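You operate a simulated robot arm through the tools that you are given. There is no shell and no other tool. Be economical: measure what you need, move in short steps, check, and stop when the job is done.

Carry out the task below with a simulated robot arm. There is one attempt and no reset: what you move stays moved.

TASK
Stack the 24 V relay from the top of the long table on top of the 230 V relay. Put one of the new anodes from the shelf of the long table on the steel tray. Fetch the yellow felt block and set it on top of the grey air bottle. Put three of the log cards from the top of the long table on the sample bench top. Put one of the solenoid coils from the long overhead rack on the lower bay shelf. Shut the top bench drawer. Any order will do. Set down upright: solenoid coil.

The check looks at the end state, three seconds after you hand in, the way a careful person would. Anything else that was tipped, shoved, dropped, spilled or broken makes it a failure.

THE ROBOT
A 6-joint arm with a fingered hand on a trunk, on a base that drives. Base frame: it is fixed to the floor where the robot stands at the start and does not move with it; the origin is under the middle of the robot, x ahead of it, y to its left, z up. Readings come in cm, rad, newtons and seconds.
Its first joint turns from -2.897 to 2.897 rad. Places, roughly: grey air bottle [225, -225, 100]; log card [50, -125, 100]; lower bay shelf [-150, -340, 50]; new anode (3x4x6 cm) [60, -80, 40]; sample bench top [240, -250, 90]; solenoid coil [50, -225, 175]; steel tray (15x11x3 cm) [40, -220, 90]; top bench drawer [200, 0, 80]; yellow felt block (5x4x4 cm) [90, -160, 90]. Payload 4 kg.
The tool frame sits at the grasp point between the pads (the TCP): z along the fingers, y along the line on which they close. The tips reach 2.6 cm beyond it. Largest opening 14.8 cm; the body of the gripper starts 7.3 cm behind the TCP. The gripper is a hand of 3 fingers: y runs from the thumb to the fingers, the wrist lies at [0, 0, -23.9] in the tool frame, and closing takes about 1.5 s.
Orientation is that of the tool frame in the base frame, as [roll, pitch, yaw] about the fixed x, y, z axes, in that order (R = Rz(yaw) Ry(pitch) Rx(roll)). With the fingers straight down and closing along the base's y, the tool's x points along the base's -x, its y along +y and its z along -z.

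THE INTERFACE
- The arm moves only by the tool jog_arm. Its argument "plan" is a list of rows, each an object of numbers (a shift or turn left out is 0, a gripper value left out holds the last): "dx", "dy", "dz": the shift along the base's x, y, z in units of 30 mm (1.0 is 30 mm); "ax", "ay", "az": the turn, a rotation vector about the base's x, y, z in units of 6 degrees (1.0 is 6 degrees). In form: [{"dx": .., "dy": .., "dz": .., "ax": .., "ay": .., "az": ..}, ...]. A call has 1 to 8 rows; each row shifts and turns the commanded pose from where the row before left it. "grip" is the gripper command, from -1 (shut) to 1 (fully open), values between in proportion, set as the call begins (left out, the last holds). A call with a number of a shift or a turn outside -1 to 1 is refused whole. Each row takes 0.2 s and may step no farther than 5 cm and 0.15 rad from the row before; otherwise, or with a gripper value out of range, the whole call is refused. A pose out of reach is approached as far as the arm can. The call stops where the force on the tool passes 40 N (or 10 N more than at its start, if that is more) or the arm is blocked; 0.2 s more then pass. The fingers move at their own pace (about 15.3 cm/s each) and stop on an object; they squeeze with about 30 N. The grip force told is the motor's: it shows also when the fingers shut on nothing. Time passes only in rows, and 0.2 s behind the last, so rows that do not move let the fingers close. It gives the time, the measured TCP pose, the force on the tool (base axes), the opening and the grip force at its end, in the units of the frame above (readings bear some noise), with the torque about the TCP (base axes, N m) and any sound that the robot's microphone picked up.
- Cameras (640 x 400 px; columns grow to the right, rows downward): "scene" is now at [1.66, 13.09, 147.14]; the picture's right is [-0.37, -0.93, 0.00], its down [-0.51, 0.20, -0.84] and it looks along [0.78, -0.31, -0.55] (base axes); focal length 255 px, centre (320, 200). "wrist" rides on the gripper at [6.8, -3.9, -9] in the tool frame; the picture's right is [0.50, 0.87, 0.00], its down [-0.66, 0.38, -0.65] and it looks along [-0.57, 0.33, 0.76] (tool axes); focal length 222 px, centre (320, 200). There is no depth. A picture from a camera that has moved, and an enlarged one, comes with that camera's place and axes in the base frame and with its lens. The place of the scene camera against the robot may be out by one fixed shift of up to 1.8 cm in any direction.
- camera(camera): a new picture of that camera. The clock stands still meanwhile.
- lift_body(by): slides the trunk up (or, below 0, down) by that many cm; the arm and the scene camera ride with it, the base frame stays. It gives what a move gives, with no picture.
- drive_base(legs): drives the robot by 1 to 6 legs, each [ahead, left, turn to the left] in cm, cm and rad, along the robot's own axes; the way and the turn of a leg run together, so that a leg with both is an arc; at most 150 cm and 3.142 rad a leg. The arm and the cameras ride along, it lands a little off, and it stops where it bumps. It gives what a move gives.
- set_grasp(shape): the hand has 3 fingers and takes this shape, open, in about a second: jaw (thumb against the fingers, like two jaws); tri (thumb and two fingers); tip (a fingertip pinch); poke (one finger out to press); point (the index stretched); flat (the hand flat); cup (the hand cupped); fist (a fist). The gripper value then closes the fingers along that shape, each until it touches; the sizes above hold for jaw. It gives what a move gives, with no picture.
- pan_tilt(pan, tilt): turns the head with the scene camera to pan (to the left, within 2.705 rad either way) and tilt (down, from -0.506 to 1.204), counted from straight ahead of the robot. It gives what a move gives.
- inspect(camera, box): a new picture of the part [left, top, right, bottom] of that camera's present view, enlarged. The clock stands still meanwhile.
- finish_job(): hands the job in; it is judged then, once.

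Work in short steps. Places have to be worked out from the pictures, the camera data and where the tool is seen: move nearer, look again, correct. Check each grasp and each placing, and mend what went wrong. You have 217 turns and 218 pictures in all, those below and enlarged ones among them. Open the gripper and draw the arm clear of the work before you hand the job in, unless the task says otherwise.

The tools are called after ">>>" by a JSON object that holds its "method" and its "body". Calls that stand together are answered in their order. jog_arm: Moves the arm, as the interface text tells. Its arguments: {"type":"object","properties":{"plan":{"type":"array","items":{"type":"object","properties":{"dx":{"type":"number"},"dy":{"type":"number"},"dz":{"type":"number"},"ax":{"type":"number"},"ay":{"type":"number"},"az":{"type":"number"}}}},"grip":{"type":"number"}},"required":["plan"]} The other tools are called the same way: lift_body (by) slides the trunk up or down; set_grasp (shape) gives the hand a shape; drive_base (legs) drives the base; pan_tilt (pan, tilt) turns the head that bears the scene camera; camera (camera) takes a picture; inspect (camera, box) takes an enlarged picture of a part of a camera's view; finish_job () hands the job in.

At the start:

```text
time: 0.0
ee_pos: [48.69, -6.02, 119.95]
orientation: [3.141, 0.0, 3.141]
wrist_force: [0.6, 0.3, -0.5]
ft_torque: [0.01, 0.0, 0.04]
finger_gap: 14.8
finger_force: 0.1
shape: jaw
trunk travel left (down, up): [-42.5, 16.5]
robot x, y, heading: [0.37, 0.25, 0.001]
head pan, tilt: [-0.38, 0.578]
```

scene: 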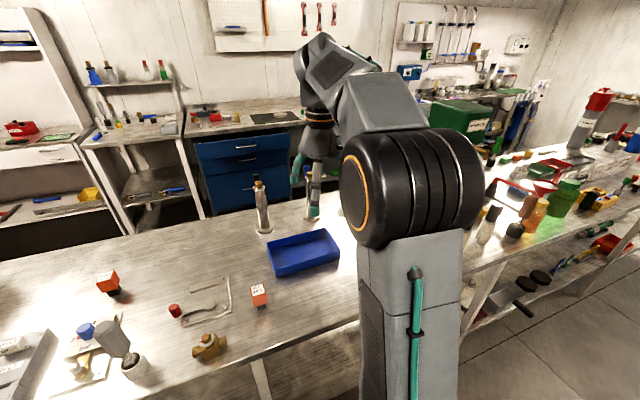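
wrist: 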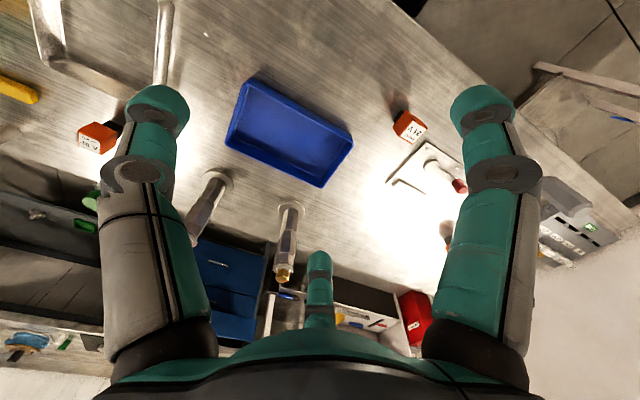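

I'll start by surveying the scene with the head in several directions.

>>> {"method": "pan_tilt", "body": {"pan": -1.2, "tilt": 0.5}}

>>> {"method": "camera", "body": {"camera": "scene"}}

>>> {"method": "pan_tilt", "body": {"pan": -2.2, "tilt": 0.3}}

>>> {"method": "camera", "body": {"camera": "scene"}}

>>> {"method": "pan_tilt", "body": {"pan": 0.2, "tilt": 0.4}}

>>> {"method": "camera", "body": {"camera": "scene"}}

```text
time: 1.1
ee_pos: [48.57, -5.83, 120.07]
orientation: [3.141, 0.0, 3.141]
wrist_force: [0.0, 0.1, -0.1]
ft_torque: [0.0, 0.01, -0.01]
finger_gap: 14.78
finger_force: 0.2
shape: jaw
trunk travel left (down, up): [-42.5, 16.5]
robot x, y, heading: [-0.44, 0.36, -0.003]
head pan, tilt: [-1.201, 0.499]
```

```text
215 pictures are left
camera scene: at [-3.31, 7.92, 147.84], right [-0.93, -0.36, 0.0], down [-0.17, 0.45, -0.88], along [0.32, -0.82, -0.48], focal length 255 px, centre (320, 200)
```

scene: 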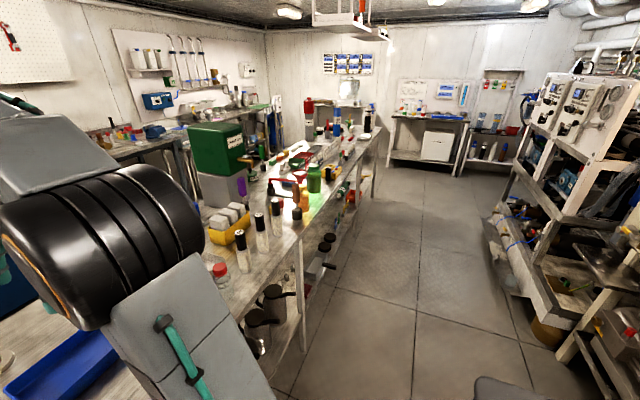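

```text
time: 2.4
ee_pos: [48.79, -5.93, 119.96]
orientation: [3.141, 0.0, -3.141]
wrist_force: [0.2, -0.3, 0.8]
ft_torque: [-0.01, 0.01, 0.04]
finger_gap: 14.8
finger_force: 0.1
shape: jaw
trunk travel left (down, up): [-42.5, 16.5]
robot x, y, heading: [0.31, -0.19, 0.002]
head pan, tilt: [-2.201, 0.3]
```

```text
214 pictures are left
camera scene: at [-12.1, 8.86, 149.68], right [-0.81, 0.59, 0.0], down [0.17, 0.24, -0.96], along [-0.56, -0.77, -0.3], focal length 255 px, centre (320, 200)
```

scene: 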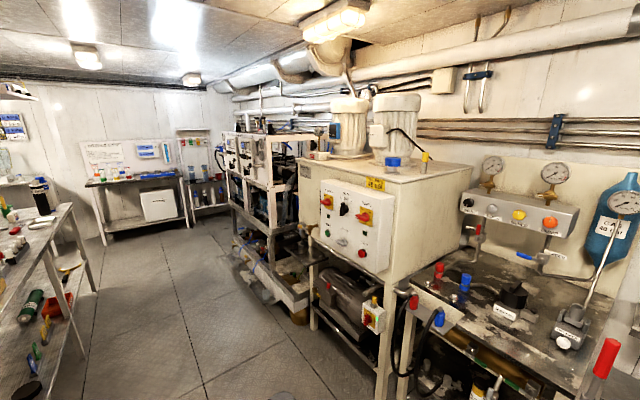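

```text
time: 4.6
ee_pos: [48.85, -6.06, 119.98]
orientation: [3.141, 0.001, -3.141]
wrist_force: [0.5, -1.2, 0.6]
ft_torque: [0.0, -0.02, -0.03]
finger_gap: 14.78
finger_force: 0.1
shape: jaw
trunk travel left (down, up): [-42.5, 16.5]
robot x, y, heading: [0.1, -0.02, -0.002]
head pan, tilt: [0.201, 0.4]
```

```text
213 pictures are left
camera scene: at [2.47, 18.25, 148.75], right [0.2, -0.98, 0.0], down [-0.38, -0.08, -0.92], along [0.9, 0.18, -0.39], focal length 255 px, centre (320, 200)
```

scene: 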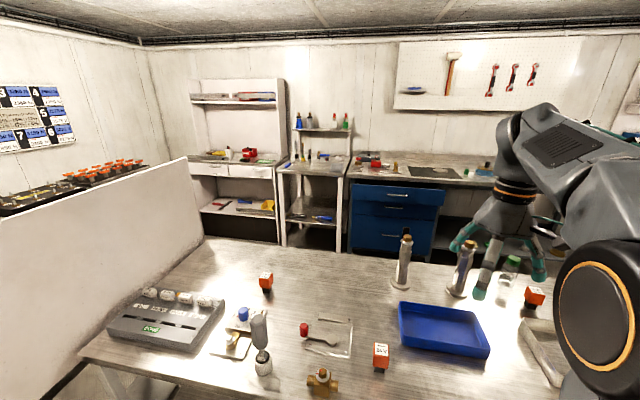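

Relays are visible on the near table; inspect their labels.

>>> {"method": "inspect", "body": {"camera": "scene", "box": [220, 250, 420, 400]}}

>>> {"method": "inspect", "body": {"camera": "scene", "box": [440, 230, 600, 350]}}

>>> {"method": "inspect", "body": {"camera": "scene", "box": [260, 130, 540, 270]}}

>>> {"method": "inspect", "body": {"camera": "wrist", "box": [0, 60, 440, 200]}}

```text
2.67 times, centred on (320, 325) of scene
camera zoom: at [2.47, 18.25, 148.75], right [0.2, -0.98, 0.0], down [-0.38, -0.08, -0.92], along [0.9, 0.18, -0.39], focal length 681 px, centre (320, -133)
```

zoom: 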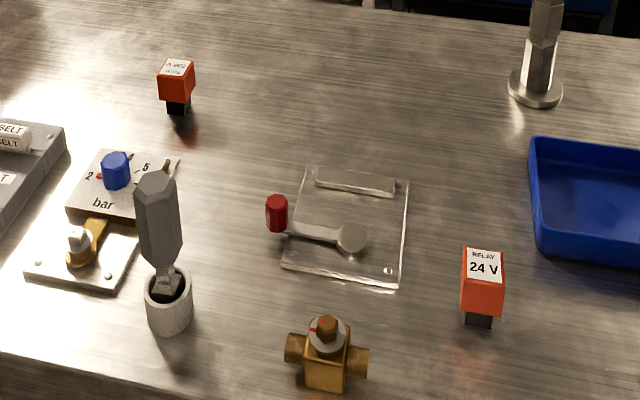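

```text
3.33 times, centred on (520, 290) of scene
camera zoom: at [2.47, 18.25, 148.75], right [0.2, -0.98, 0.0], down [-0.38, -0.08, -0.92], along [0.9, 0.18, -0.39], focal length 851 px, centre (-347, -100)
```

zoom: 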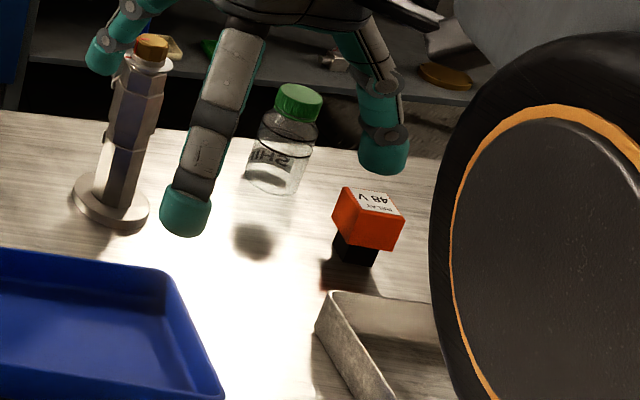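

```text
2.29 times, centred on (400, 200) of scene
camera zoom: at [2.47, 18.25, 148.75], right [0.2, -0.98, 0.0], down [-0.38, -0.08, -0.92], along [0.9, 0.18, -0.39], focal length 583 px, centre (137, 200)
```

zoom: 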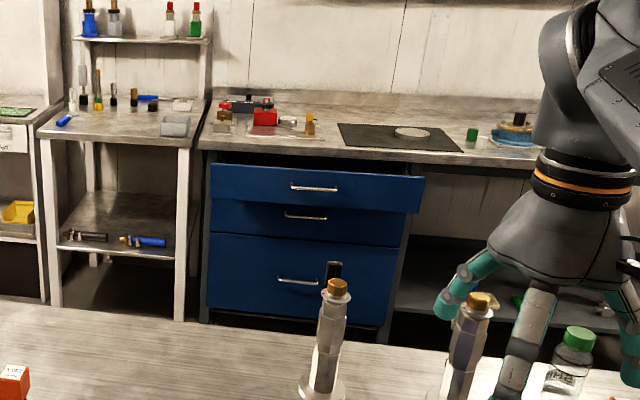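

```text
1.45 times, centred on (220, 130) of wrist
camera zoom: at [41.9, -9.86, 128.93], right [-0.5, 0.87, 0.0], down [0.66, 0.38, 0.65], along [0.57, 0.33, -0.76], focal length 323 px, centre (466, 302)
```

zoom: 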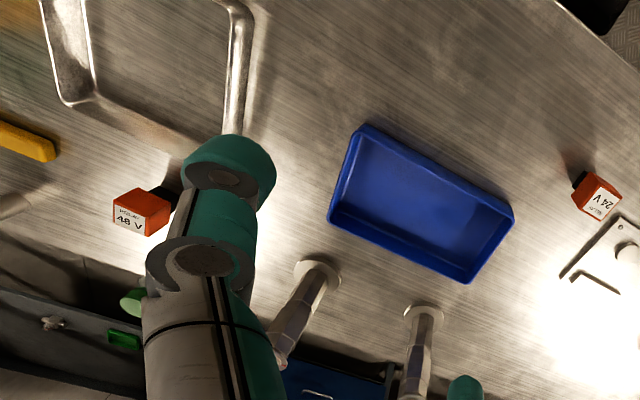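

>>> {"method": "inspect", "body": {"camera": "scene", "box": [252, 265, 284, 295]}}

>>> {"method": "pan_tilt", "body": {"pan": 1.2, "tilt": 0.6}}

>>> {"method": "camera", "body": {"camera": "scene"}}

```text
13.33 times, centred on (268, 280) of scene
camera zoom: at [2.47, 18.25, 148.75], right [0.2, -0.98, 0.0], down [-0.38, -0.08, -0.92], along [0.9, 0.18, -0.39], focal length 3403 px, centre (1013, -867)
```

zoom: 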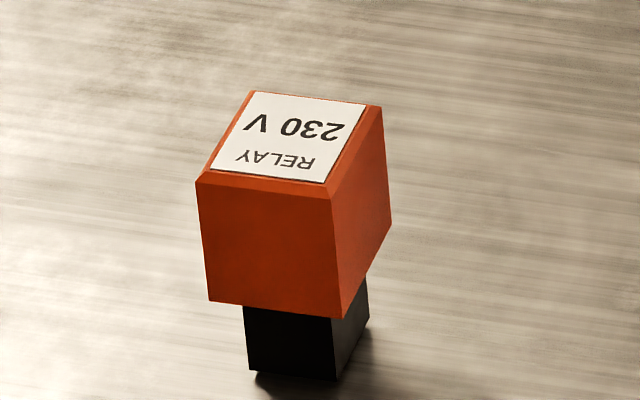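

```text
time: 5.9
ee_pos: [48.68, -6.01, 119.86]
orientation: [-3.141, 0.0, 3.141]
wrist_force: [-1.0, 0.3, -0.7]
ft_torque: [-0.02, 0.02, 0.01]
finger_gap: 14.77
finger_force: 0.0
shape: jaw
trunk travel left (down, up): [-42.5, 16.5]
robot x, y, heading: [0.08, 0.19, -0.001]
head pan, tilt: [1.201, 0.6]
```

```text
207 pictures are left
camera scene: at [-3.41, 24.64, 146.93], right [0.93, -0.36, 0.0], down [-0.2, -0.53, -0.83], along [0.3, 0.77, -0.56], focal length 255 px, centre (320, 200)
```

scene: 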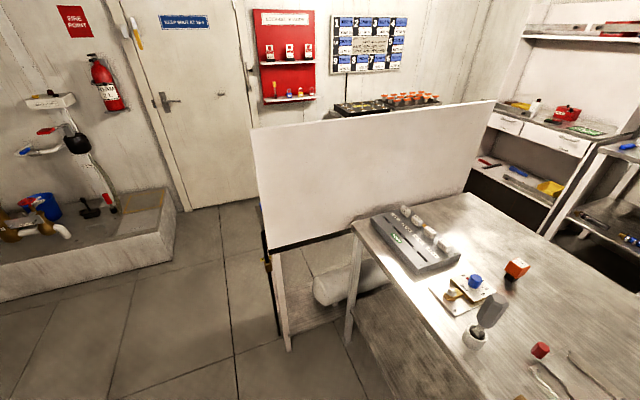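

The left relay is the 230 V at about (68, 50), top z≈91; the 24 V is at about (47.6, 11.8). I move above the 24 V relay and look with the wrist camera.

>>> {"method": "jog_arm", "body": {"plan": [{"dy": 1, "dz": -0.5}, {"dy": 1, "dz": -0.5}, {"dy": 1, "dz": -0.6}, {"dy": 1, "dz": -0.7}, {"dy": 1, "dz": -0.7}, {"dy": 0.9, "dz": -0.7}], "grip": 0.2}}

>>> {"method": "camera", "body": {"camera": "wrist"}}

```text
time: 7.3
ee_pos: [48.56, 11.79, 109.0]
orientation: [-3.14, -0.002, 3.139]
wrist_force: [-0.5, 0.5, -0.1]
ft_torque: [-0.02, 0.01, -0.04]
finger_gap: 8.92
finger_force: 0.0
shape: jaw
trunk travel left (down, up): [-42.5, 16.5]
robot x, y, heading: [0.06, -0.06, 0.001]
head pan, tilt: [1.201, 0.6]
```

```text
206 pictures are left
camera wrist: at [41.82, 8.0, 117.94], right [-0.5, 0.87, 0.0], down [0.66, 0.38, 0.65], along [0.57, 0.33, -0.76], focal length 222 px, centre (320, 200)
```

wrist: 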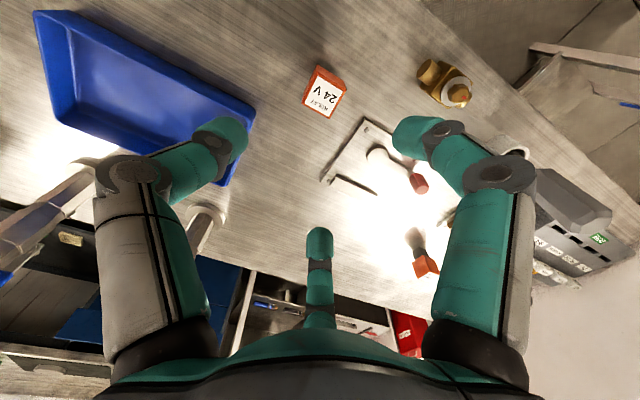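

>>> {"method": "inspect", "body": {"camera": "wrist", "box": [284, 56, 364, 126]}}

```text
5.71 times, centred on (324, 91) of wrist
camera zoom: at [41.82, 8.0, 117.94], right [-0.5, 0.87, 0.0], down [0.66, 0.38, 0.65], along [0.57, 0.33, -0.76], focal length 1269 px, centre (297, 823)
```

zoom: 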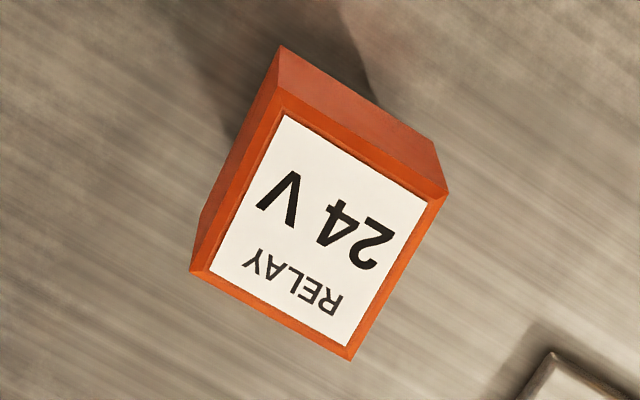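

The 24 V relay is at (48.3, 12.25), aligned with the axes, 3.7 cm square. Descending to grasp it.

>>> {"method": "jog_arm", "body": {"plan": [{"dx": -0.09, "dy": 0.15, "dz": -1}, {"dz": -1}, {"dz": -1}, {"dz": -1}, {"dz": -1}, {"dz": -0.8}, {"dz": -0.7}], "grip": -0.1}}

>>> {"method": "camera", "body": {"camera": "wrist"}}

```text
time: 8.9
ee_pos: [48.29, 12.28, 89.33]
orientation: [3.14, 0.001, -3.141]
wrist_force: [0.0, -0.3, -0.5]
ft_torque: [-0.01, 0.04, 0.01]
finger_gap: 6.68
finger_force: 0.0
shape: jaw
trunk travel left (down, up): [-42.5, 16.5]
robot x, y, heading: [-0.17, -0.07, 0.003]
head pan, tilt: [1.201, 0.6]
```

```text
204 pictures are left
camera wrist: at [41.51, 8.39, 98.32], right [-0.5, 0.87, 0.0], down [0.65, 0.38, 0.65], along [0.57, 0.33, -0.76], focal length 222 px, centre (320, 200)
```

wrist: 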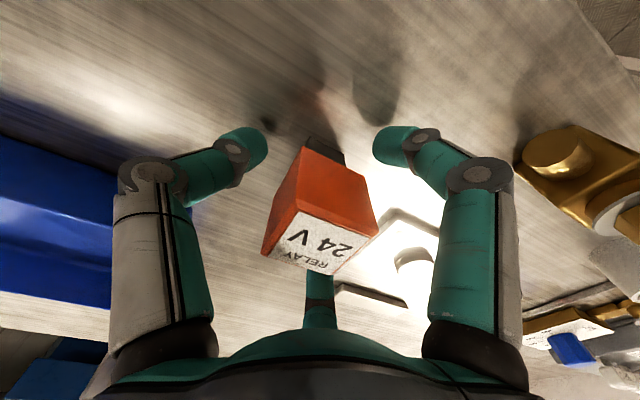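

The relay sits between the fingers. I look with the scene camera to understand the finger arrangement before closing.

>>> {"method": "pan_tilt", "body": {"pan": 0.1, "tilt": 0.8}}

>>> {"method": "camera", "body": {"camera": "scene"}}

```text
time: 10.2
ee_pos: [48.34, 12.26, 89.4]
orientation: [3.139, 0.001, -3.141]
wrist_force: [-0.1, -0.5, 0.1]
ft_torque: [0.02, -0.01, -0.02]
finger_gap: 6.71
finger_force: 0.1
shape: jaw
trunk travel left (down, up): [-42.5, 16.5]
robot x, y, heading: [-0.06, -0.02, -0.001]
head pan, tilt: [0.099, 0.799]
```

```text
203 pictures are left
camera scene: at [1.42, 17.21, 145.24], right [0.1, -0.99, 0.0], down [-0.71, -0.07, -0.7], along [0.69, 0.07, -0.72], focal length 255 px, centre (320, 200)
```

scene: 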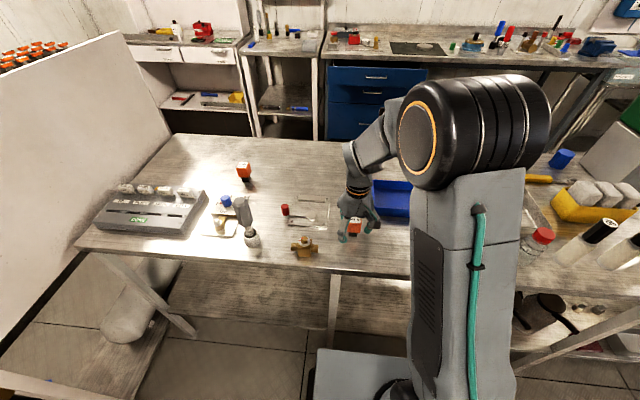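

>>> {"method": "inspect", "body": {"camera": "scene", "box": [310, 170, 410, 260]}}

```text
4.44 times, centred on (360, 215) of scene
camera zoom: at [1.42, 17.21, 145.24], right [0.1, -0.99, 0.0], down [-0.71, -0.07, -0.7], along [0.69, 0.07, -0.72], focal length 1134 px, centre (142, 133)
```

zoom: 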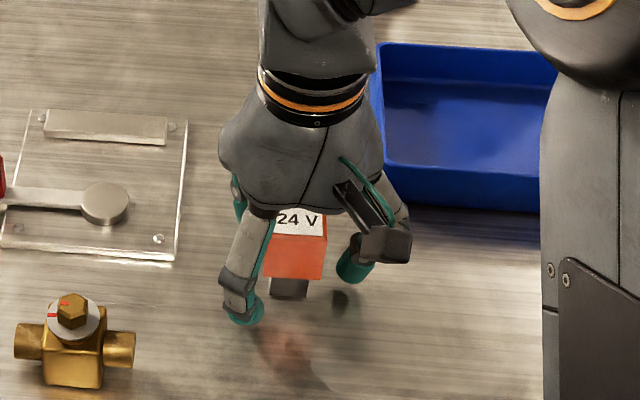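

Fingers straddle the relay; close.

>>> {"method": "jog_arm", "body": {"plan": [{}, {}, {}, {}, {}, {}, {}, {}], "grip": -1}}

>>> {"method": "camera", "body": {"camera": "wrist"}}

```text
time: 12.0
ee_pos: [48.28, 12.44, 89.45]
orientation: [-3.141, 0.0, -3.141]
wrist_force: [-0.5, -0.1, -0.7]
ft_torque: [-0.04, -0.01, -0.02]
finger_gap: 2.24
finger_force: 29.4
shape: jaw
trunk travel left (down, up): [-42.5, 16.5]
robot x, y, heading: [-0.09, -0.38, 0.001]
head pan, tilt: [0.099, 0.799]
```

```text
201 pictures are left
camera wrist: at [41.5, 8.39, 98.35], right [-0.5, 0.87, 0.0], down [0.66, 0.38, 0.65], along [0.57, 0.33, -0.76], focal length 222 px, centre (320, 200)
```

wrist: 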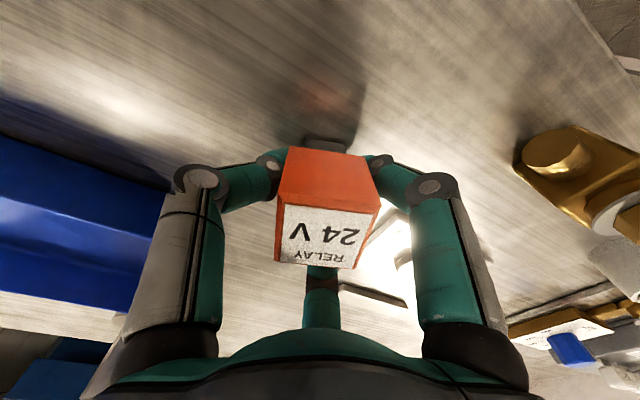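

It's gripped (about 30 N), apparently rotated ~30°. Lift a little and check.

>>> {"method": "jog_arm", "body": {"plan": [{"dz": 0.7}, {"dz": 1}, {"dz": 1}, {}]}}

>>> {"method": "camera", "body": {"camera": "wrist"}}

>>> {"method": "inspect", "body": {"camera": "scene", "box": [310, 150, 410, 240]}}

```text
time: 13.0
ee_pos: [48.45, 12.3, 97.46]
orientation: [3.14, 0.0, 3.141]
wrist_force: [-0.5, 0.0, -0.4]
ft_torque: [0.01, -0.02, 0.03]
finger_gap: 2.24
finger_force: 29.9
shape: jaw
trunk travel left (down, up): [-42.5, 16.5]
robot x, y, heading: [0.39, 0.23, 0.0]
head pan, tilt: [0.099, 0.799]
```

```text
200 pictures are left
camera wrist: at [41.61, 8.3, 106.42], right [-0.5, 0.87, 0.0], down [0.65, 0.38, 0.65], along [0.57, 0.33, -0.76], focal length 222 px, centre (320, 200)
```

wrist: 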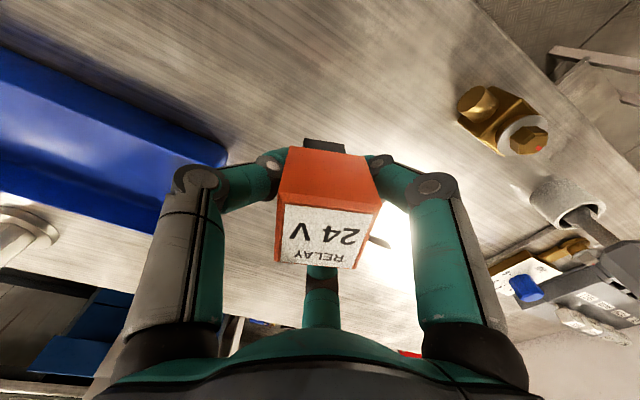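

```text
4.44 times, centred on (360, 195) of scene
camera zoom: at [1.41, 17.21, 145.24], right [0.1, -1.0, 0.0], down [-0.71, -0.07, -0.7], along [0.69, 0.07, -0.72], focal length 1134 px, centre (142, 222)
```

zoom: 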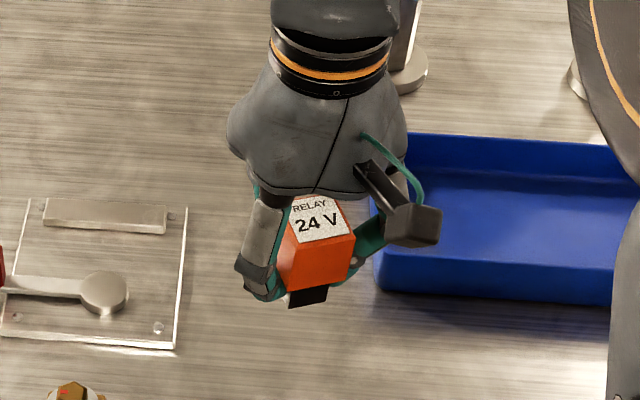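

Held upright. I raise it, then drive left toward the 230 V relay.

>>> {"method": "jog_arm", "body": {"plan": [{"dz": 1}, {"dz": 1}, {"dz": 1}, {"dz": 1}, {"dz": 1}, {"dz": 1}, {"dz": 1}]}}

>>> {"method": "drive_base", "body": {"legs": [[0, 36, 0]]}}

>>> {"method": "camera", "body": {"camera": "scene"}}

>>> {"method": "camera", "body": {"camera": "wrist"}}

```text
time: 14.6
ee_pos: [48.56, 12.22, 118.38]
orientation: [3.141, 0.0, 3.141]
wrist_force: [0.0, -0.4, -0.8]
ft_torque: [0.03, 0.0, 0.0]
finger_gap: 2.22
finger_force: 30.4
shape: jaw
trunk travel left (down, up): [-42.5, 16.5]
robot x, y, heading: [-0.12, 0.28, -0.001]
head pan, tilt: [0.099, 0.799]
```

```text
time: 17.0
ee_pos: [48.65, 48.94, 118.43]
orientation: [-3.141, 0.0, -3.139]
wrist_force: [-0.1, -0.9, -0.8]
ft_torque: [0.0, -0.03, 0.0]
finger_gap: 2.22
finger_force: 30.2
shape: jaw
trunk travel left (down, up): [-42.5, 16.5]
robot x, y, heading: [-0.2, 36.94, -0.004]
head pan, tilt: [0.099, 0.799]
```

```text
198 pictures are left
camera scene: at [1.44, 53.9, 145.24], right [0.1, -1.0, 0.0], down [-0.71, -0.07, -0.7], along [0.69, 0.07, -0.72], focal length 255 px, centre (320, 200)
```

scene: 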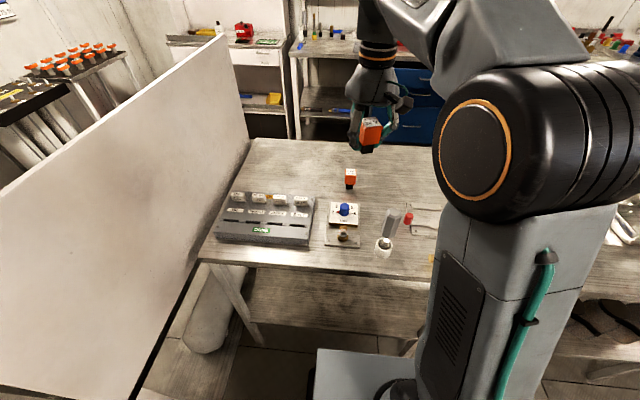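

```text
197 pictures are left
camera wrist: at [41.7, 45.03, 127.4], right [-0.5, 0.87, 0.0], down [0.66, 0.38, 0.65], along [0.57, 0.33, -0.76], focal length 222 px, centre (320, 200)
```

wrist: 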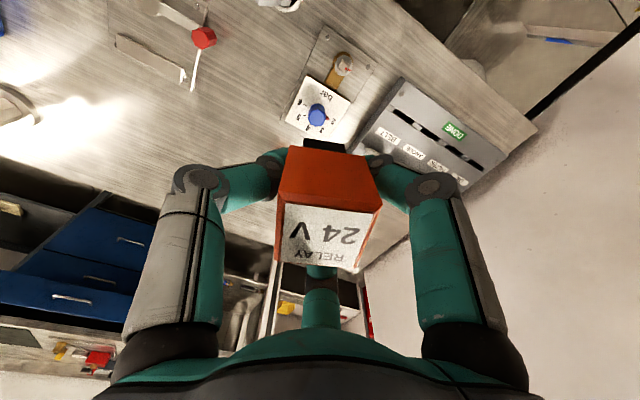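

The 230 V relay is near (68.3, 50.6). I move the hand forward-left so the wrist camera can see it past the held relay.

>>> {"method": "jog_arm", "body": {"plan": [{"dx": 1, "dy": 0.7}, {"dx": 1, "dy": 0.7}, {"dx": 1, "dy": 0.7}, {"dx": 1, "dy": 0.7}, {"dx": 0.8, "dy": 0.5}]}}

>>> {"method": "camera", "body": {"camera": "wrist"}}

```text
time: 18.2
ee_pos: [59.47, 57.08, 117.33]
orientation: [-3.141, -0.001, -3.141]
wrist_force: [1.0, 0.4, -1.2]
ft_torque: [0.0, 0.0, 0.0]
finger_gap: 2.22
finger_force: 29.4
shape: jaw
out of reach, approached as far as the arm can: row 4, 5
trunk travel left (down, up): [-42.5, 16.5]
robot x, y, heading: [0.09, 36.48, 0.001]
head pan, tilt: [0.099, 0.799]
```

```text
196 pictures are left
camera wrist: at [52.65, 53.1, 126.24], right [-0.5, 0.87, 0.0], down [0.66, 0.38, 0.65], along [0.57, 0.33, -0.76], focal length 222 px, centre (320, 200)
```

wrist: 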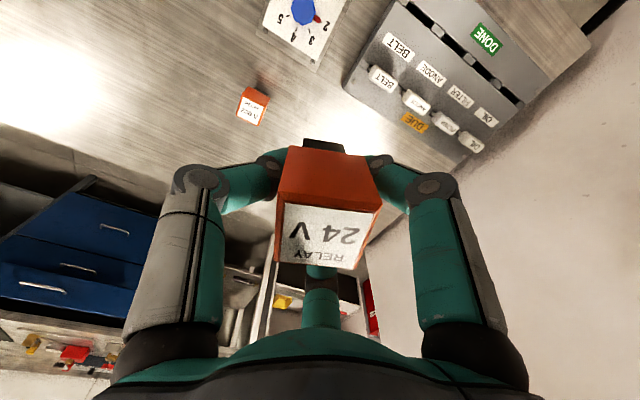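

Reach is limited at ~63 cm here; I need to be closer. Look at the base versus the table.

>>> {"method": "pan_tilt", "body": {"pan": 0.6, "tilt": 1.2}}

>>> {"method": "camera", "body": {"camera": "scene"}}

```text
time: 19.1
ee_pos: [59.45, 57.01, 117.4]
orientation: [-3.141, 0.003, -3.14]
wrist_force: [0.3, 0.2, -1.1]
ft_torque: [-0.02, -0.02, 0.02]
finger_gap: 2.21
finger_force: 29.6
shape: jaw
trunk travel left (down, up): [-42.5, 16.5]
robot x, y, heading: [0.33, 36.87, 0.001]
head pan, tilt: [0.6, 1.201]
```

```text
195 pictures are left
camera scene: at [-1.95, 56.27, 142.47], right [0.56, -0.83, 0.0], down [-0.77, -0.53, -0.36], along [0.3, 0.2, -0.93], focal length 255 px, centre (320, 200)
```

scene: 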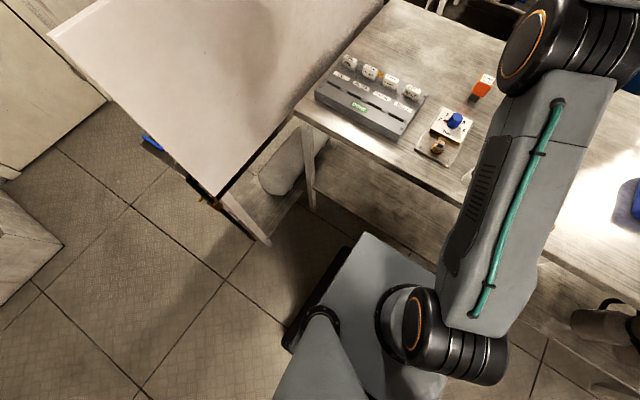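

Legs/shelf start about x≈38 while the base front is ≈32, so a small advance is possible. I pull the hand right a bit and creep left and ahead.

>>> {"method": "jog_arm", "body": {"plan": [{"dy": -1}, {"dy": -1}, {"dy": -1}, {"dy": -1}, {"dy": -1}]}}

>>> {"method": "drive_base", "body": {"legs": [[0, 10, 0], [3.5, 0, 0]]}}

>>> {"method": "camera", "body": {"camera": "scene"}}

>>> {"method": "camera", "body": {"camera": "wrist"}}

```text
time: 20.3
ee_pos: [59.51, 41.95, 117.53]
orientation: [-3.141, 0.002, 3.141]
wrist_force: [-0.2, -0.2, -1.0]
ft_torque: [0.0, 0.0, -0.01]
finger_gap: 2.22
finger_force: 30.0
shape: jaw
trunk travel left (down, up): [-42.5, 16.5]
robot x, y, heading: [0.2, 36.51, 0.003]
head pan, tilt: [0.6, 1.201]
```

```text
time: 21.9
ee_pos: [62.88, 51.88, 117.49]
orientation: [-3.14, 0.0, 3.14]
wrist_force: [-0.1, 0.6, -1.0]
ft_torque: [0.0, -0.02, 0.04]
finger_gap: 2.2
finger_force: 30.0
shape: jaw
trunk travel left (down, up): [-42.5, 16.5]
robot x, y, heading: [3.39, 46.53, -0.001]
head pan, tilt: [0.6, 1.201]
```

```text
194 pictures are left
camera scene: at [1.57, 66.32, 142.47], right [0.56, -0.83, 0.0], down [-0.77, -0.53, -0.36], along [0.3, 0.2, -0.93], focal length 255 px, centre (320, 200)
```

scene: 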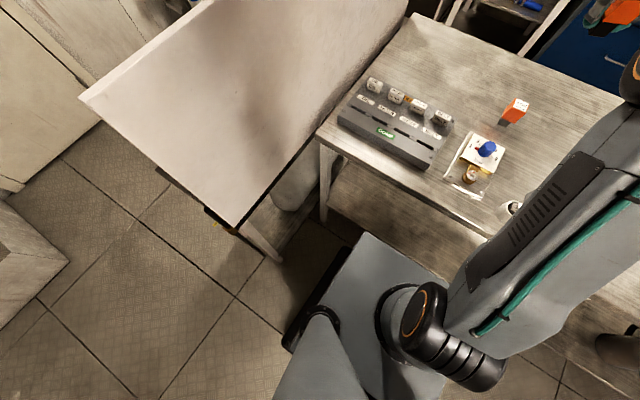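

```text
193 pictures are left
camera wrist: at [56.15, 48.06, 126.49], right [-0.5, 0.87, 0.0], down [0.66, 0.38, 0.65], along [0.57, 0.33, -0.76], focal length 222 px, centre (320, 200)
```

wrist: 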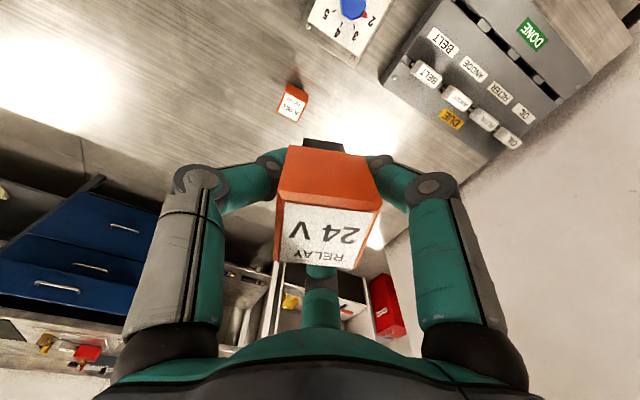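

>>> {"method": "inspect", "body": {"camera": "wrist", "box": [252, 65, 332, 135]}}

>>> {"method": "inspect", "body": {"camera": "wrist", "box": [240, 130, 400, 270]}}

```text
5.71 times, centred on (292, 100) of wrist
camera zoom: at [56.15, 48.06, 126.49], right [-0.5, 0.87, 0.0], down [0.66, 0.38, 0.65], along [0.57, 0.33, -0.76], focal length 1269 px, centre (480, 771)
```

zoom: 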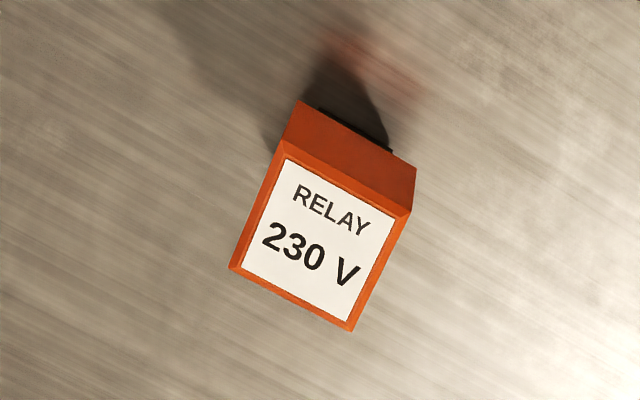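

```text
2.86 times, centred on (320, 200) of wrist
camera zoom: at [56.15, 48.06, 126.49], right [-0.5, 0.87, 0.0], down [0.66, 0.38, 0.65], along [0.57, 0.33, -0.76], focal length 635 px, centre (320, 200)
```

zoom: 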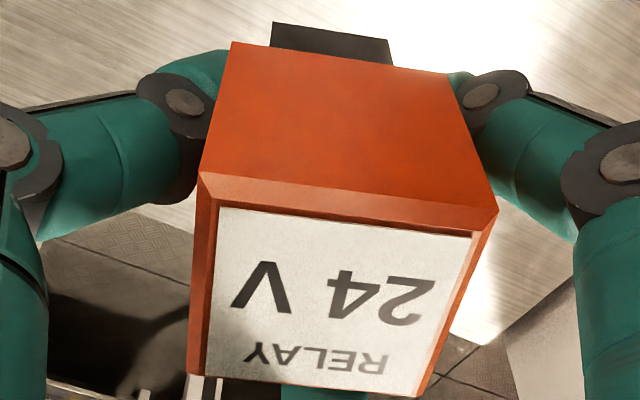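

No contact with the table yet; one more small advance is needed for reach, then lower toward the 230 V relay and compare both relays in the scene camera.

>>> {"method": "drive_base", "body": {"legs": [[2.5, 0, 0]]}}

>>> {"method": "pan_tilt", "body": {"pan": 0.0, "tilt": 0.6}}

>>> {"method": "jog_arm", "body": {"plan": [{"dx": 0.6, "dy": -0.4, "dz": -0.8}, {"dx": 0.6, "dz": -0.8}, {"dz": -0.8}, {"dz": -0.7}]}}

>>> {"method": "camera", "body": {"camera": "scene"}}

```text
time: 22.7
ee_pos: [65.45, 51.97, 117.63]
orientation: [-3.141, -0.003, 3.139]
wrist_force: [0.7, -0.2, -0.1]
ft_torque: [-0.02, -0.03, 0.0]
finger_gap: 2.19
finger_force: 30.2
shape: jaw
trunk travel left (down, up): [-42.5, 16.5]
robot x, y, heading: [5.83, 46.9, -0.004]
head pan, tilt: [0.6, 1.201]
```

```text
time: 23.7
ee_pos: [65.56, 52.04, 117.59]
orientation: [3.141, 0.0, 3.14]
wrist_force: [0.2, -0.8, -0.7]
ft_torque: [0.0, 0.0, 0.02]
finger_gap: 2.19
finger_force: 29.6
shape: jaw
trunk travel left (down, up): [-42.5, 16.5]
robot x, y, heading: [6.15, 46.72, 0.003]
head pan, tilt: [0.0, 0.6]
```

```text
time: 24.7
ee_pos: [69.11, 50.94, 108.05]
orientation: [-3.141, 0.001, 3.139]
wrist_force: [-1.0, 0.1, -0.2]
ft_torque: [-0.01, 0.01, 0.03]
finger_gap: 2.21
finger_force: 29.8
shape: jaw
trunk travel left (down, up): [-42.5, 16.5]
robot x, y, heading: [6.21, 46.76, -0.002]
head pan, tilt: [0.0, 0.6]
```

```text
190 pictures are left
camera scene: at [8.27, 63.15, 146.93], right [0.0, -1.0, 0.0], down [-0.56, 0.0, -0.83], along [0.83, 0.0, -0.56], focal length 255 px, centre (320, 200)
```

scene: 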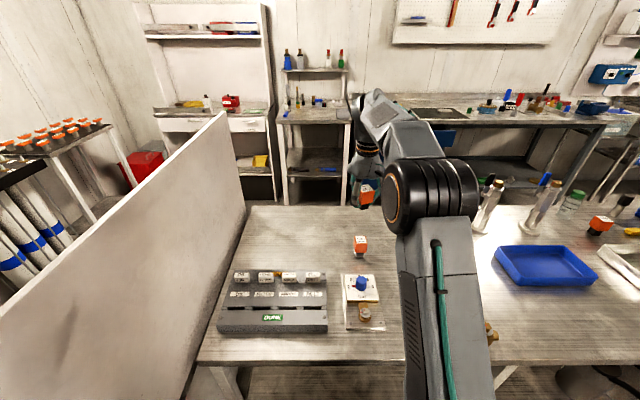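

>>> {"method": "inspect", "body": {"camera": "scene", "box": [330, 170, 410, 270]}}

>>> {"method": "camera", "body": {"camera": "wrist"}}

```text
4.00 times, centred on (370, 220) of scene
camera zoom: at [8.27, 63.15, 146.93], right [0.0, -1.0, 0.0], down [-0.56, 0.0, -0.83], along [0.83, 0.0, -0.56], focal length 1021 px, centre (120, 120)
```

zoom: 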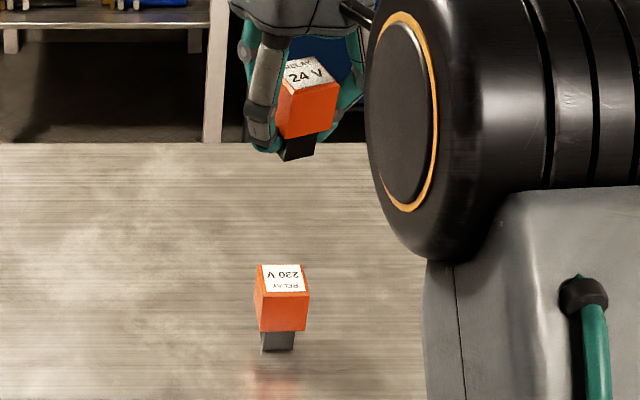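

```text
188 pictures are left
camera wrist: at [62.23, 46.93, 117.06], right [-0.5, 0.87, 0.0], down [0.66, 0.38, 0.65], along [0.57, 0.33, -0.76], focal length 222 px, centre (320, 200)
```

wrist: 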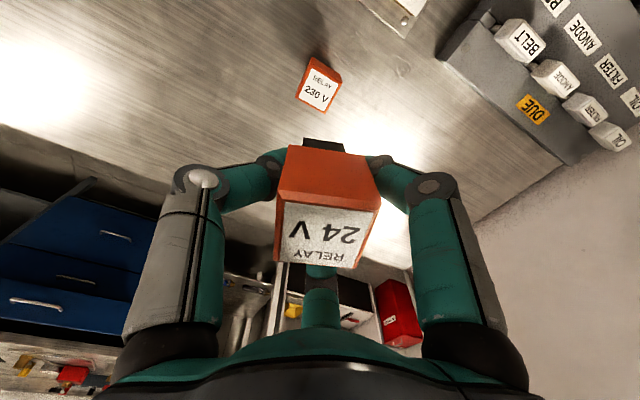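

Wrist and scene estimates agree within ~0.5 cm. Small correction, then lower to about 3 cm above.

>>> {"method": "jog_arm", "body": {"plan": [{"dx": 0.1, "dy": -0.07, "dz": -0.8}, {"dz": -0.8}, {"dz": -0.8}, {"dz": -0.5}, {}]}}

>>> {"method": "inspect", "body": {"camera": "scene", "box": [330, 190, 410, 270]}}

>>> {"method": "inspect", "body": {"camera": "wrist", "box": [240, 50, 400, 210]}}

```text
time: 25.9
ee_pos: [69.4, 50.58, 99.49]
orientation: [-3.141, 0.001, 3.14]
wrist_force: [-0.6, 0.6, -1.4]
ft_torque: [0.0, 0.01, -0.01]
finger_gap: 2.2
finger_force: 29.8
shape: jaw
trunk travel left (down, up): [-42.5, 16.5]
robot x, y, heading: [6.36, 46.79, -0.0]
head pan, tilt: [0.0, 0.6]
```

```text
5.00 times, centred on (370, 230) of scene
camera zoom: at [8.31, 63.15, 146.93], right [0.0, -1.0, 0.0], down [-0.57, 0.0, -0.82], along [0.82, 0.0, -0.57], focal length 1276 px, centre (70, 50)
```

zoom: 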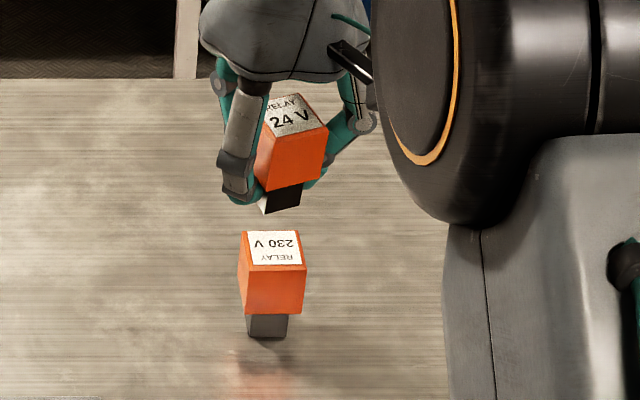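

```text
2.50 times, centred on (320, 130) of wrist
camera zoom: at [62.55, 46.74, 108.37], right [-0.5, 0.87, 0.0], down [0.66, 0.38, 0.65], along [0.57, 0.33, -0.76], focal length 555 px, centre (320, 375)
```

zoom: 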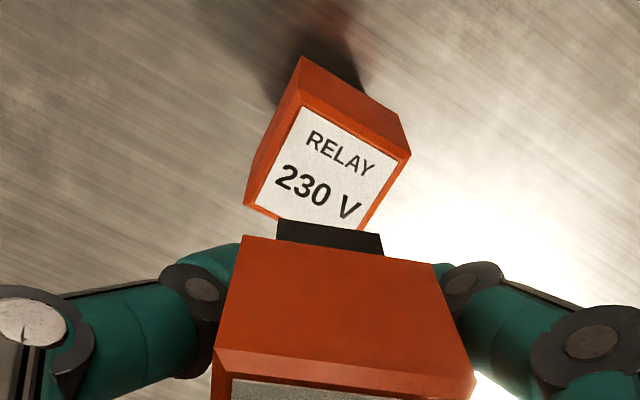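

Held relay bottom appears about 0.6 cm too far in x. Correct and lower gently until contact.

>>> {"method": "jog_arm", "body": {"plan": [{"dx": -0.2, "dz": -0.2}, {"dz": -0.25}, {"dz": -0.2}, {"dz": -0.1}, {}]}}

>>> {"method": "inspect", "body": {"camera": "scene", "box": [330, 190, 410, 270]}}

>>> {"method": "inspect", "body": {"camera": "wrist", "box": [240, 50, 400, 210]}}

```text
time: 27.1
ee_pos: [68.73, 50.56, 97.31]
orientation: [-3.142, 0.0, 3.14]
wrist_force: [-0.9, -0.3, -0.9]
ft_torque: [0.01, -0.02, 0.0]
finger_gap: 2.21
finger_force: 30.2
shape: jaw
trunk travel left (down, up): [-42.5, 16.5]
robot x, y, heading: [6.13, 46.61, -0.003]
head pan, tilt: [0.0, 0.6]
```

```text
5.00 times, centred on (370, 230) of scene
camera zoom: at [8.3, 63.15, 146.93], right [0.0, -1.0, 0.0], down [-0.56, 0.0, -0.83], along [0.83, 0.0, -0.56], focal length 1276 px, centre (70, 50)
```

zoom: 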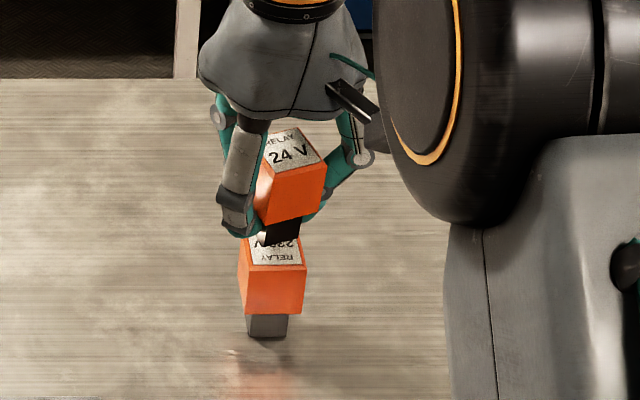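

```text
2.50 times, centred on (320, 130) of wrist
camera zoom: at [61.97, 46.68, 106.22], right [-0.5, 0.87, 0.0], down [0.66, 0.38, 0.65], along [0.57, 0.33, -0.76], focal length 555 px, centre (320, 375)
```

zoom: 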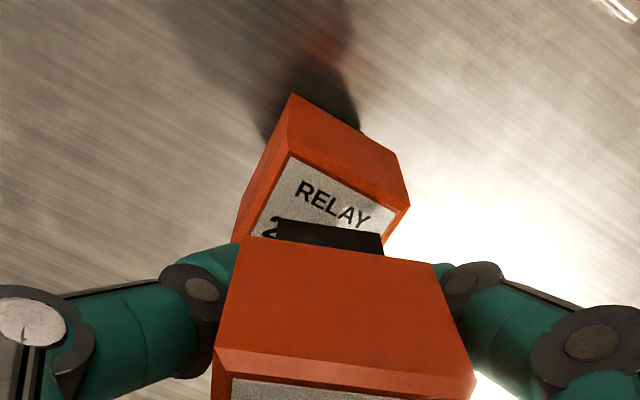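

Alignment looks good. Continue lowering in small steps until contact.

>>> {"method": "jog_arm", "body": {"plan": [{"dz": -0.1}, {"dz": -0.1}, {"dz": -0.1}, {"dz": -0.1}, {}]}}

>>> {"method": "inspect", "body": {"camera": "scene", "box": [345, 200, 405, 260]}}

```text
time: 28.3
ee_pos: [68.65, 50.55, 96.14]
orientation: [3.141, 0.0, 3.14]
wrist_force: [-0.2, -0.4, 1.5]
ft_torque: [-0.06, 0.06, -0.01]
finger_gap: 2.18
finger_force: 30.5
shape: jaw
trunk travel left (down, up): [-42.5, 16.5]
robot x, y, heading: [6.21, 46.83, -0.001]
head pan, tilt: [0.0, 0.6]
```

```text
6.67 times, centred on (375, 230) of scene
camera zoom: at [8.28, 63.14, 146.94], right [0.0, -1.0, 0.0], down [-0.56, 0.0, -0.83], along [0.83, 0.0, -0.56], focal length 1702 px, centre (-47, 0)
```

zoom: 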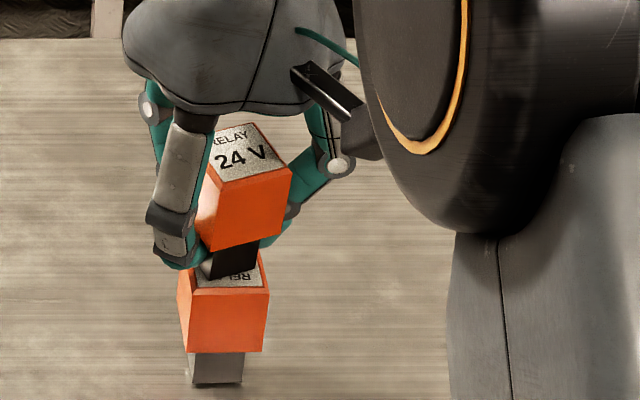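

It seems the relay tilted on contact. Lift 1.5 cm and check its tilt.

>>> {"method": "jog_arm", "body": {"plan": [{"dz": 0.5}, {"dz": 0.5}, {}]}}

>>> {"method": "inspect", "body": {"camera": "scene", "box": [345, 190, 405, 250]}}

>>> {"method": "inspect", "body": {"camera": "wrist", "box": [240, 130, 400, 270]}}

```text
time: 29.1
ee_pos: [68.86, 50.53, 99.1]
orientation: [-3.141, 0.0, 3.14]
wrist_force: [0.2, 0.1, -0.7]
ft_torque: [-0.04, 0.0, 0.01]
finger_gap: 2.19
finger_force: 29.8
shape: jaw
trunk travel left (down, up): [-42.5, 16.5]
robot x, y, heading: [6.26, 46.61, -0.001]
head pan, tilt: [0.0, 0.6]
```

```text
6.67 times, centred on (375, 220) of scene
camera zoom: at [8.29, 63.15, 146.93], right [0.0, -1.0, 0.0], down [-0.56, 0.0, -0.83], along [0.83, 0.0, -0.56], focal length 1702 px, centre (-47, 67)
```

zoom: 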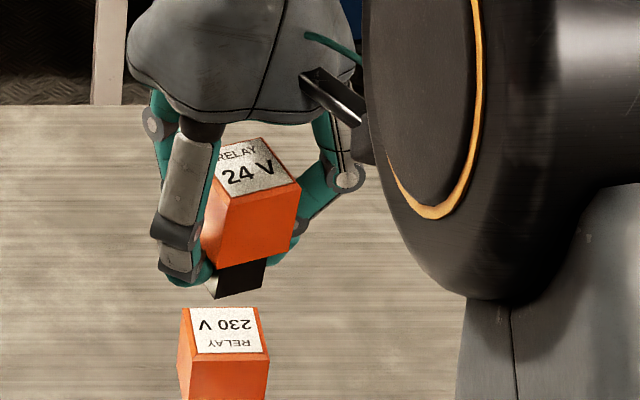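

```text
2.86 times, centred on (320, 200) of wrist
camera zoom: at [61.97, 46.7, 108.07], right [-0.5, 0.87, 0.0], down [0.66, 0.38, 0.65], along [0.57, 0.33, -0.76], focal length 635 px, centre (320, 200)
```

zoom: 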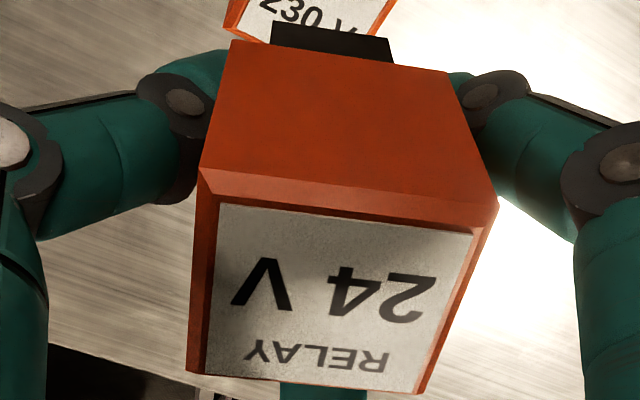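

The tilt was a misreading; the relay is nearly upright. Lower again slightly further until contact is firm.

>>> {"method": "jog_arm", "body": {"plan": [{"dz": -0.5}, {"dz": -0.5}, {"dz": -0.1}, {"dz": -0.07}, {}]}}

>>> {"method": "inspect", "body": {"camera": "scene", "box": [345, 200, 405, 260]}}

```text
time: 30.3
ee_pos: [68.63, 50.58, 95.88]
orientation: [3.141, 0.006, 3.141]
wrist_force: [4.5, 1.4, 29.7]
ft_torque: [-0.18, 0.04, -0.02]
finger_gap: 2.28
finger_force: 30.1
shape: jaw
trunk travel left (down, up): [-42.5, 16.5]
robot x, y, heading: [5.67, 46.62, -0.002]
head pan, tilt: [0.0, 0.6]
```

```text
6.67 times, centred on (375, 230) of scene
camera zoom: at [8.11, 63.15, 146.97], right [0.0, -1.0, 0.0], down [-0.56, 0.0, -0.83], along [0.83, 0.0, -0.56], focal length 1702 px, centre (-47, 0)
```

zoom: 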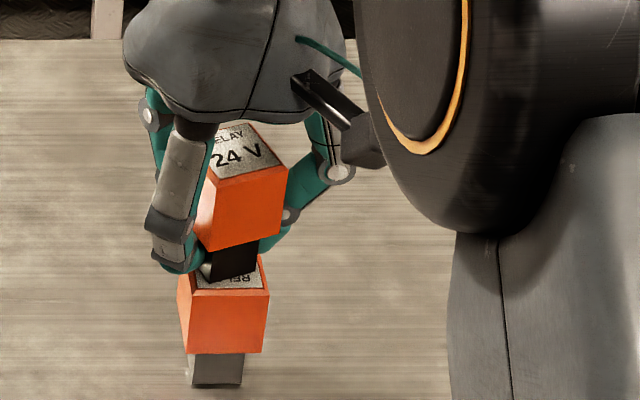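

Firm contact. Relieve a bit, then open gently.

>>> {"method": "jog_arm", "body": {"plan": [{"dz": 0.07}, {}]}}

>>> {"method": "jog_arm", "body": {"plan": [{}, {}, {}, {}], "grip": -0.1}}

>>> {"method": "inspect", "body": {"camera": "scene", "box": [345, 200, 405, 260]}}

>>> {"method": "camera", "body": {"camera": "wrist"}}

```text
time: 30.9
ee_pos: [68.64, 50.36, 95.84]
orientation: [3.142, 0.001, 3.14]
wrist_force: [4.6, 2.6, 21.3]
ft_torque: [-0.12, 0.0, 0.02]
finger_gap: 2.32
finger_force: 29.7
shape: jaw
trunk travel left (down, up): [-42.5, 16.5]
robot x, y, heading: [5.78, 46.78, -0.001]
head pan, tilt: [0.0, 0.6]
```

```text
time: 31.9
ee_pos: [68.69, 50.46, 95.81]
orientation: [3.14, -0.002, 3.14]
wrist_force: [-0.4, -0.4, -0.2]
ft_torque: [0.01, -0.01, 0.0]
finger_gap: 6.59
finger_force: 0.1
shape: jaw
trunk travel left (down, up): [-42.5, 16.5]
robot x, y, heading: [6.19, 46.76, -0.003]
head pan, tilt: [0.0, 0.6]
```

```text
6.67 times, centred on (375, 230) of scene
camera zoom: at [8.29, 63.14, 146.93], right [0.0, -1.0, 0.0], down [-0.56, 0.0, -0.83], along [0.83, 0.0, -0.56], focal length 1702 px, centre (-47, 0)
```

zoom: 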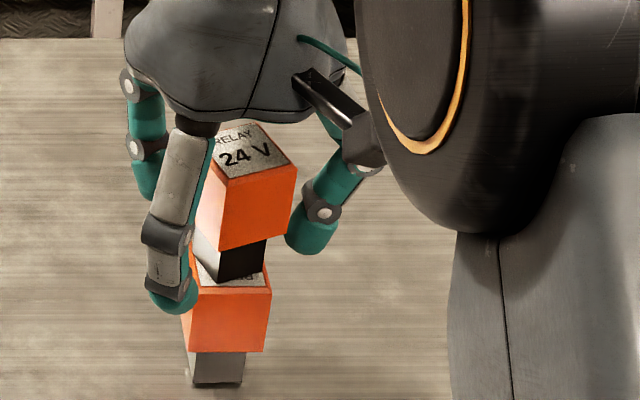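

```text
178 pictures are left
camera wrist: at [61.91, 46.61, 104.72], right [-0.5, 0.87, 0.0], down [0.66, 0.38, 0.65], along [0.57, 0.33, -0.76], focal length 222 px, centre (320, 200)
```

wrist: 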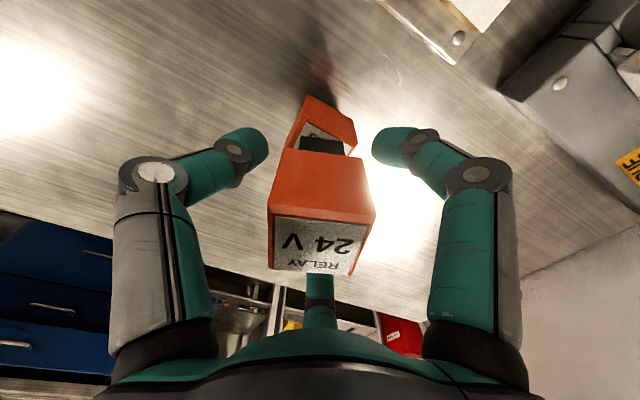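

It stands upright. Open a bit more and lift straight up.

>>> {"method": "jog_arm", "body": {"plan": [{}, {}, {"dz": 0.5}, {"dz": 1}, {"dz": 1}, {"dz": 1}, {"dz": 1}, {"dz": 1}], "grip": 0.1}}

>>> {"method": "inspect", "body": {"camera": "scene", "box": [325, 180, 425, 280]}}

```text
time: 33.7
ee_pos: [68.64, 50.58, 112.35]
orientation: [-3.141, 0.0, 3.14]
wrist_force: [0.5, 0.7, -0.5]
ft_torque: [0.0, 0.01, 0.03]
finger_gap: 8.11
finger_force: 0.0
shape: jaw
trunk travel left (down, up): [-42.5, 16.5]
robot x, y, heading: [5.94, 46.92, 0.001]
head pan, tilt: [0.0, 0.6]
```

```text
4.00 times, centred on (375, 230) of scene
camera zoom: at [8.29, 63.15, 146.93], right [0.0, -1.0, 0.0], down [-0.56, 0.0, -0.83], along [0.83, 0.0, -0.56], focal length 1021 px, centre (100, 80)
```

zoom: 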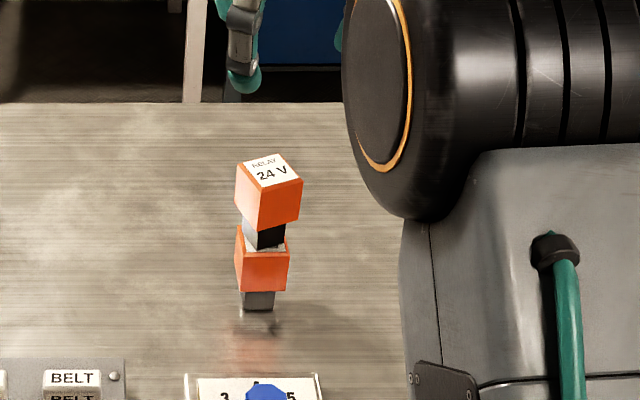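

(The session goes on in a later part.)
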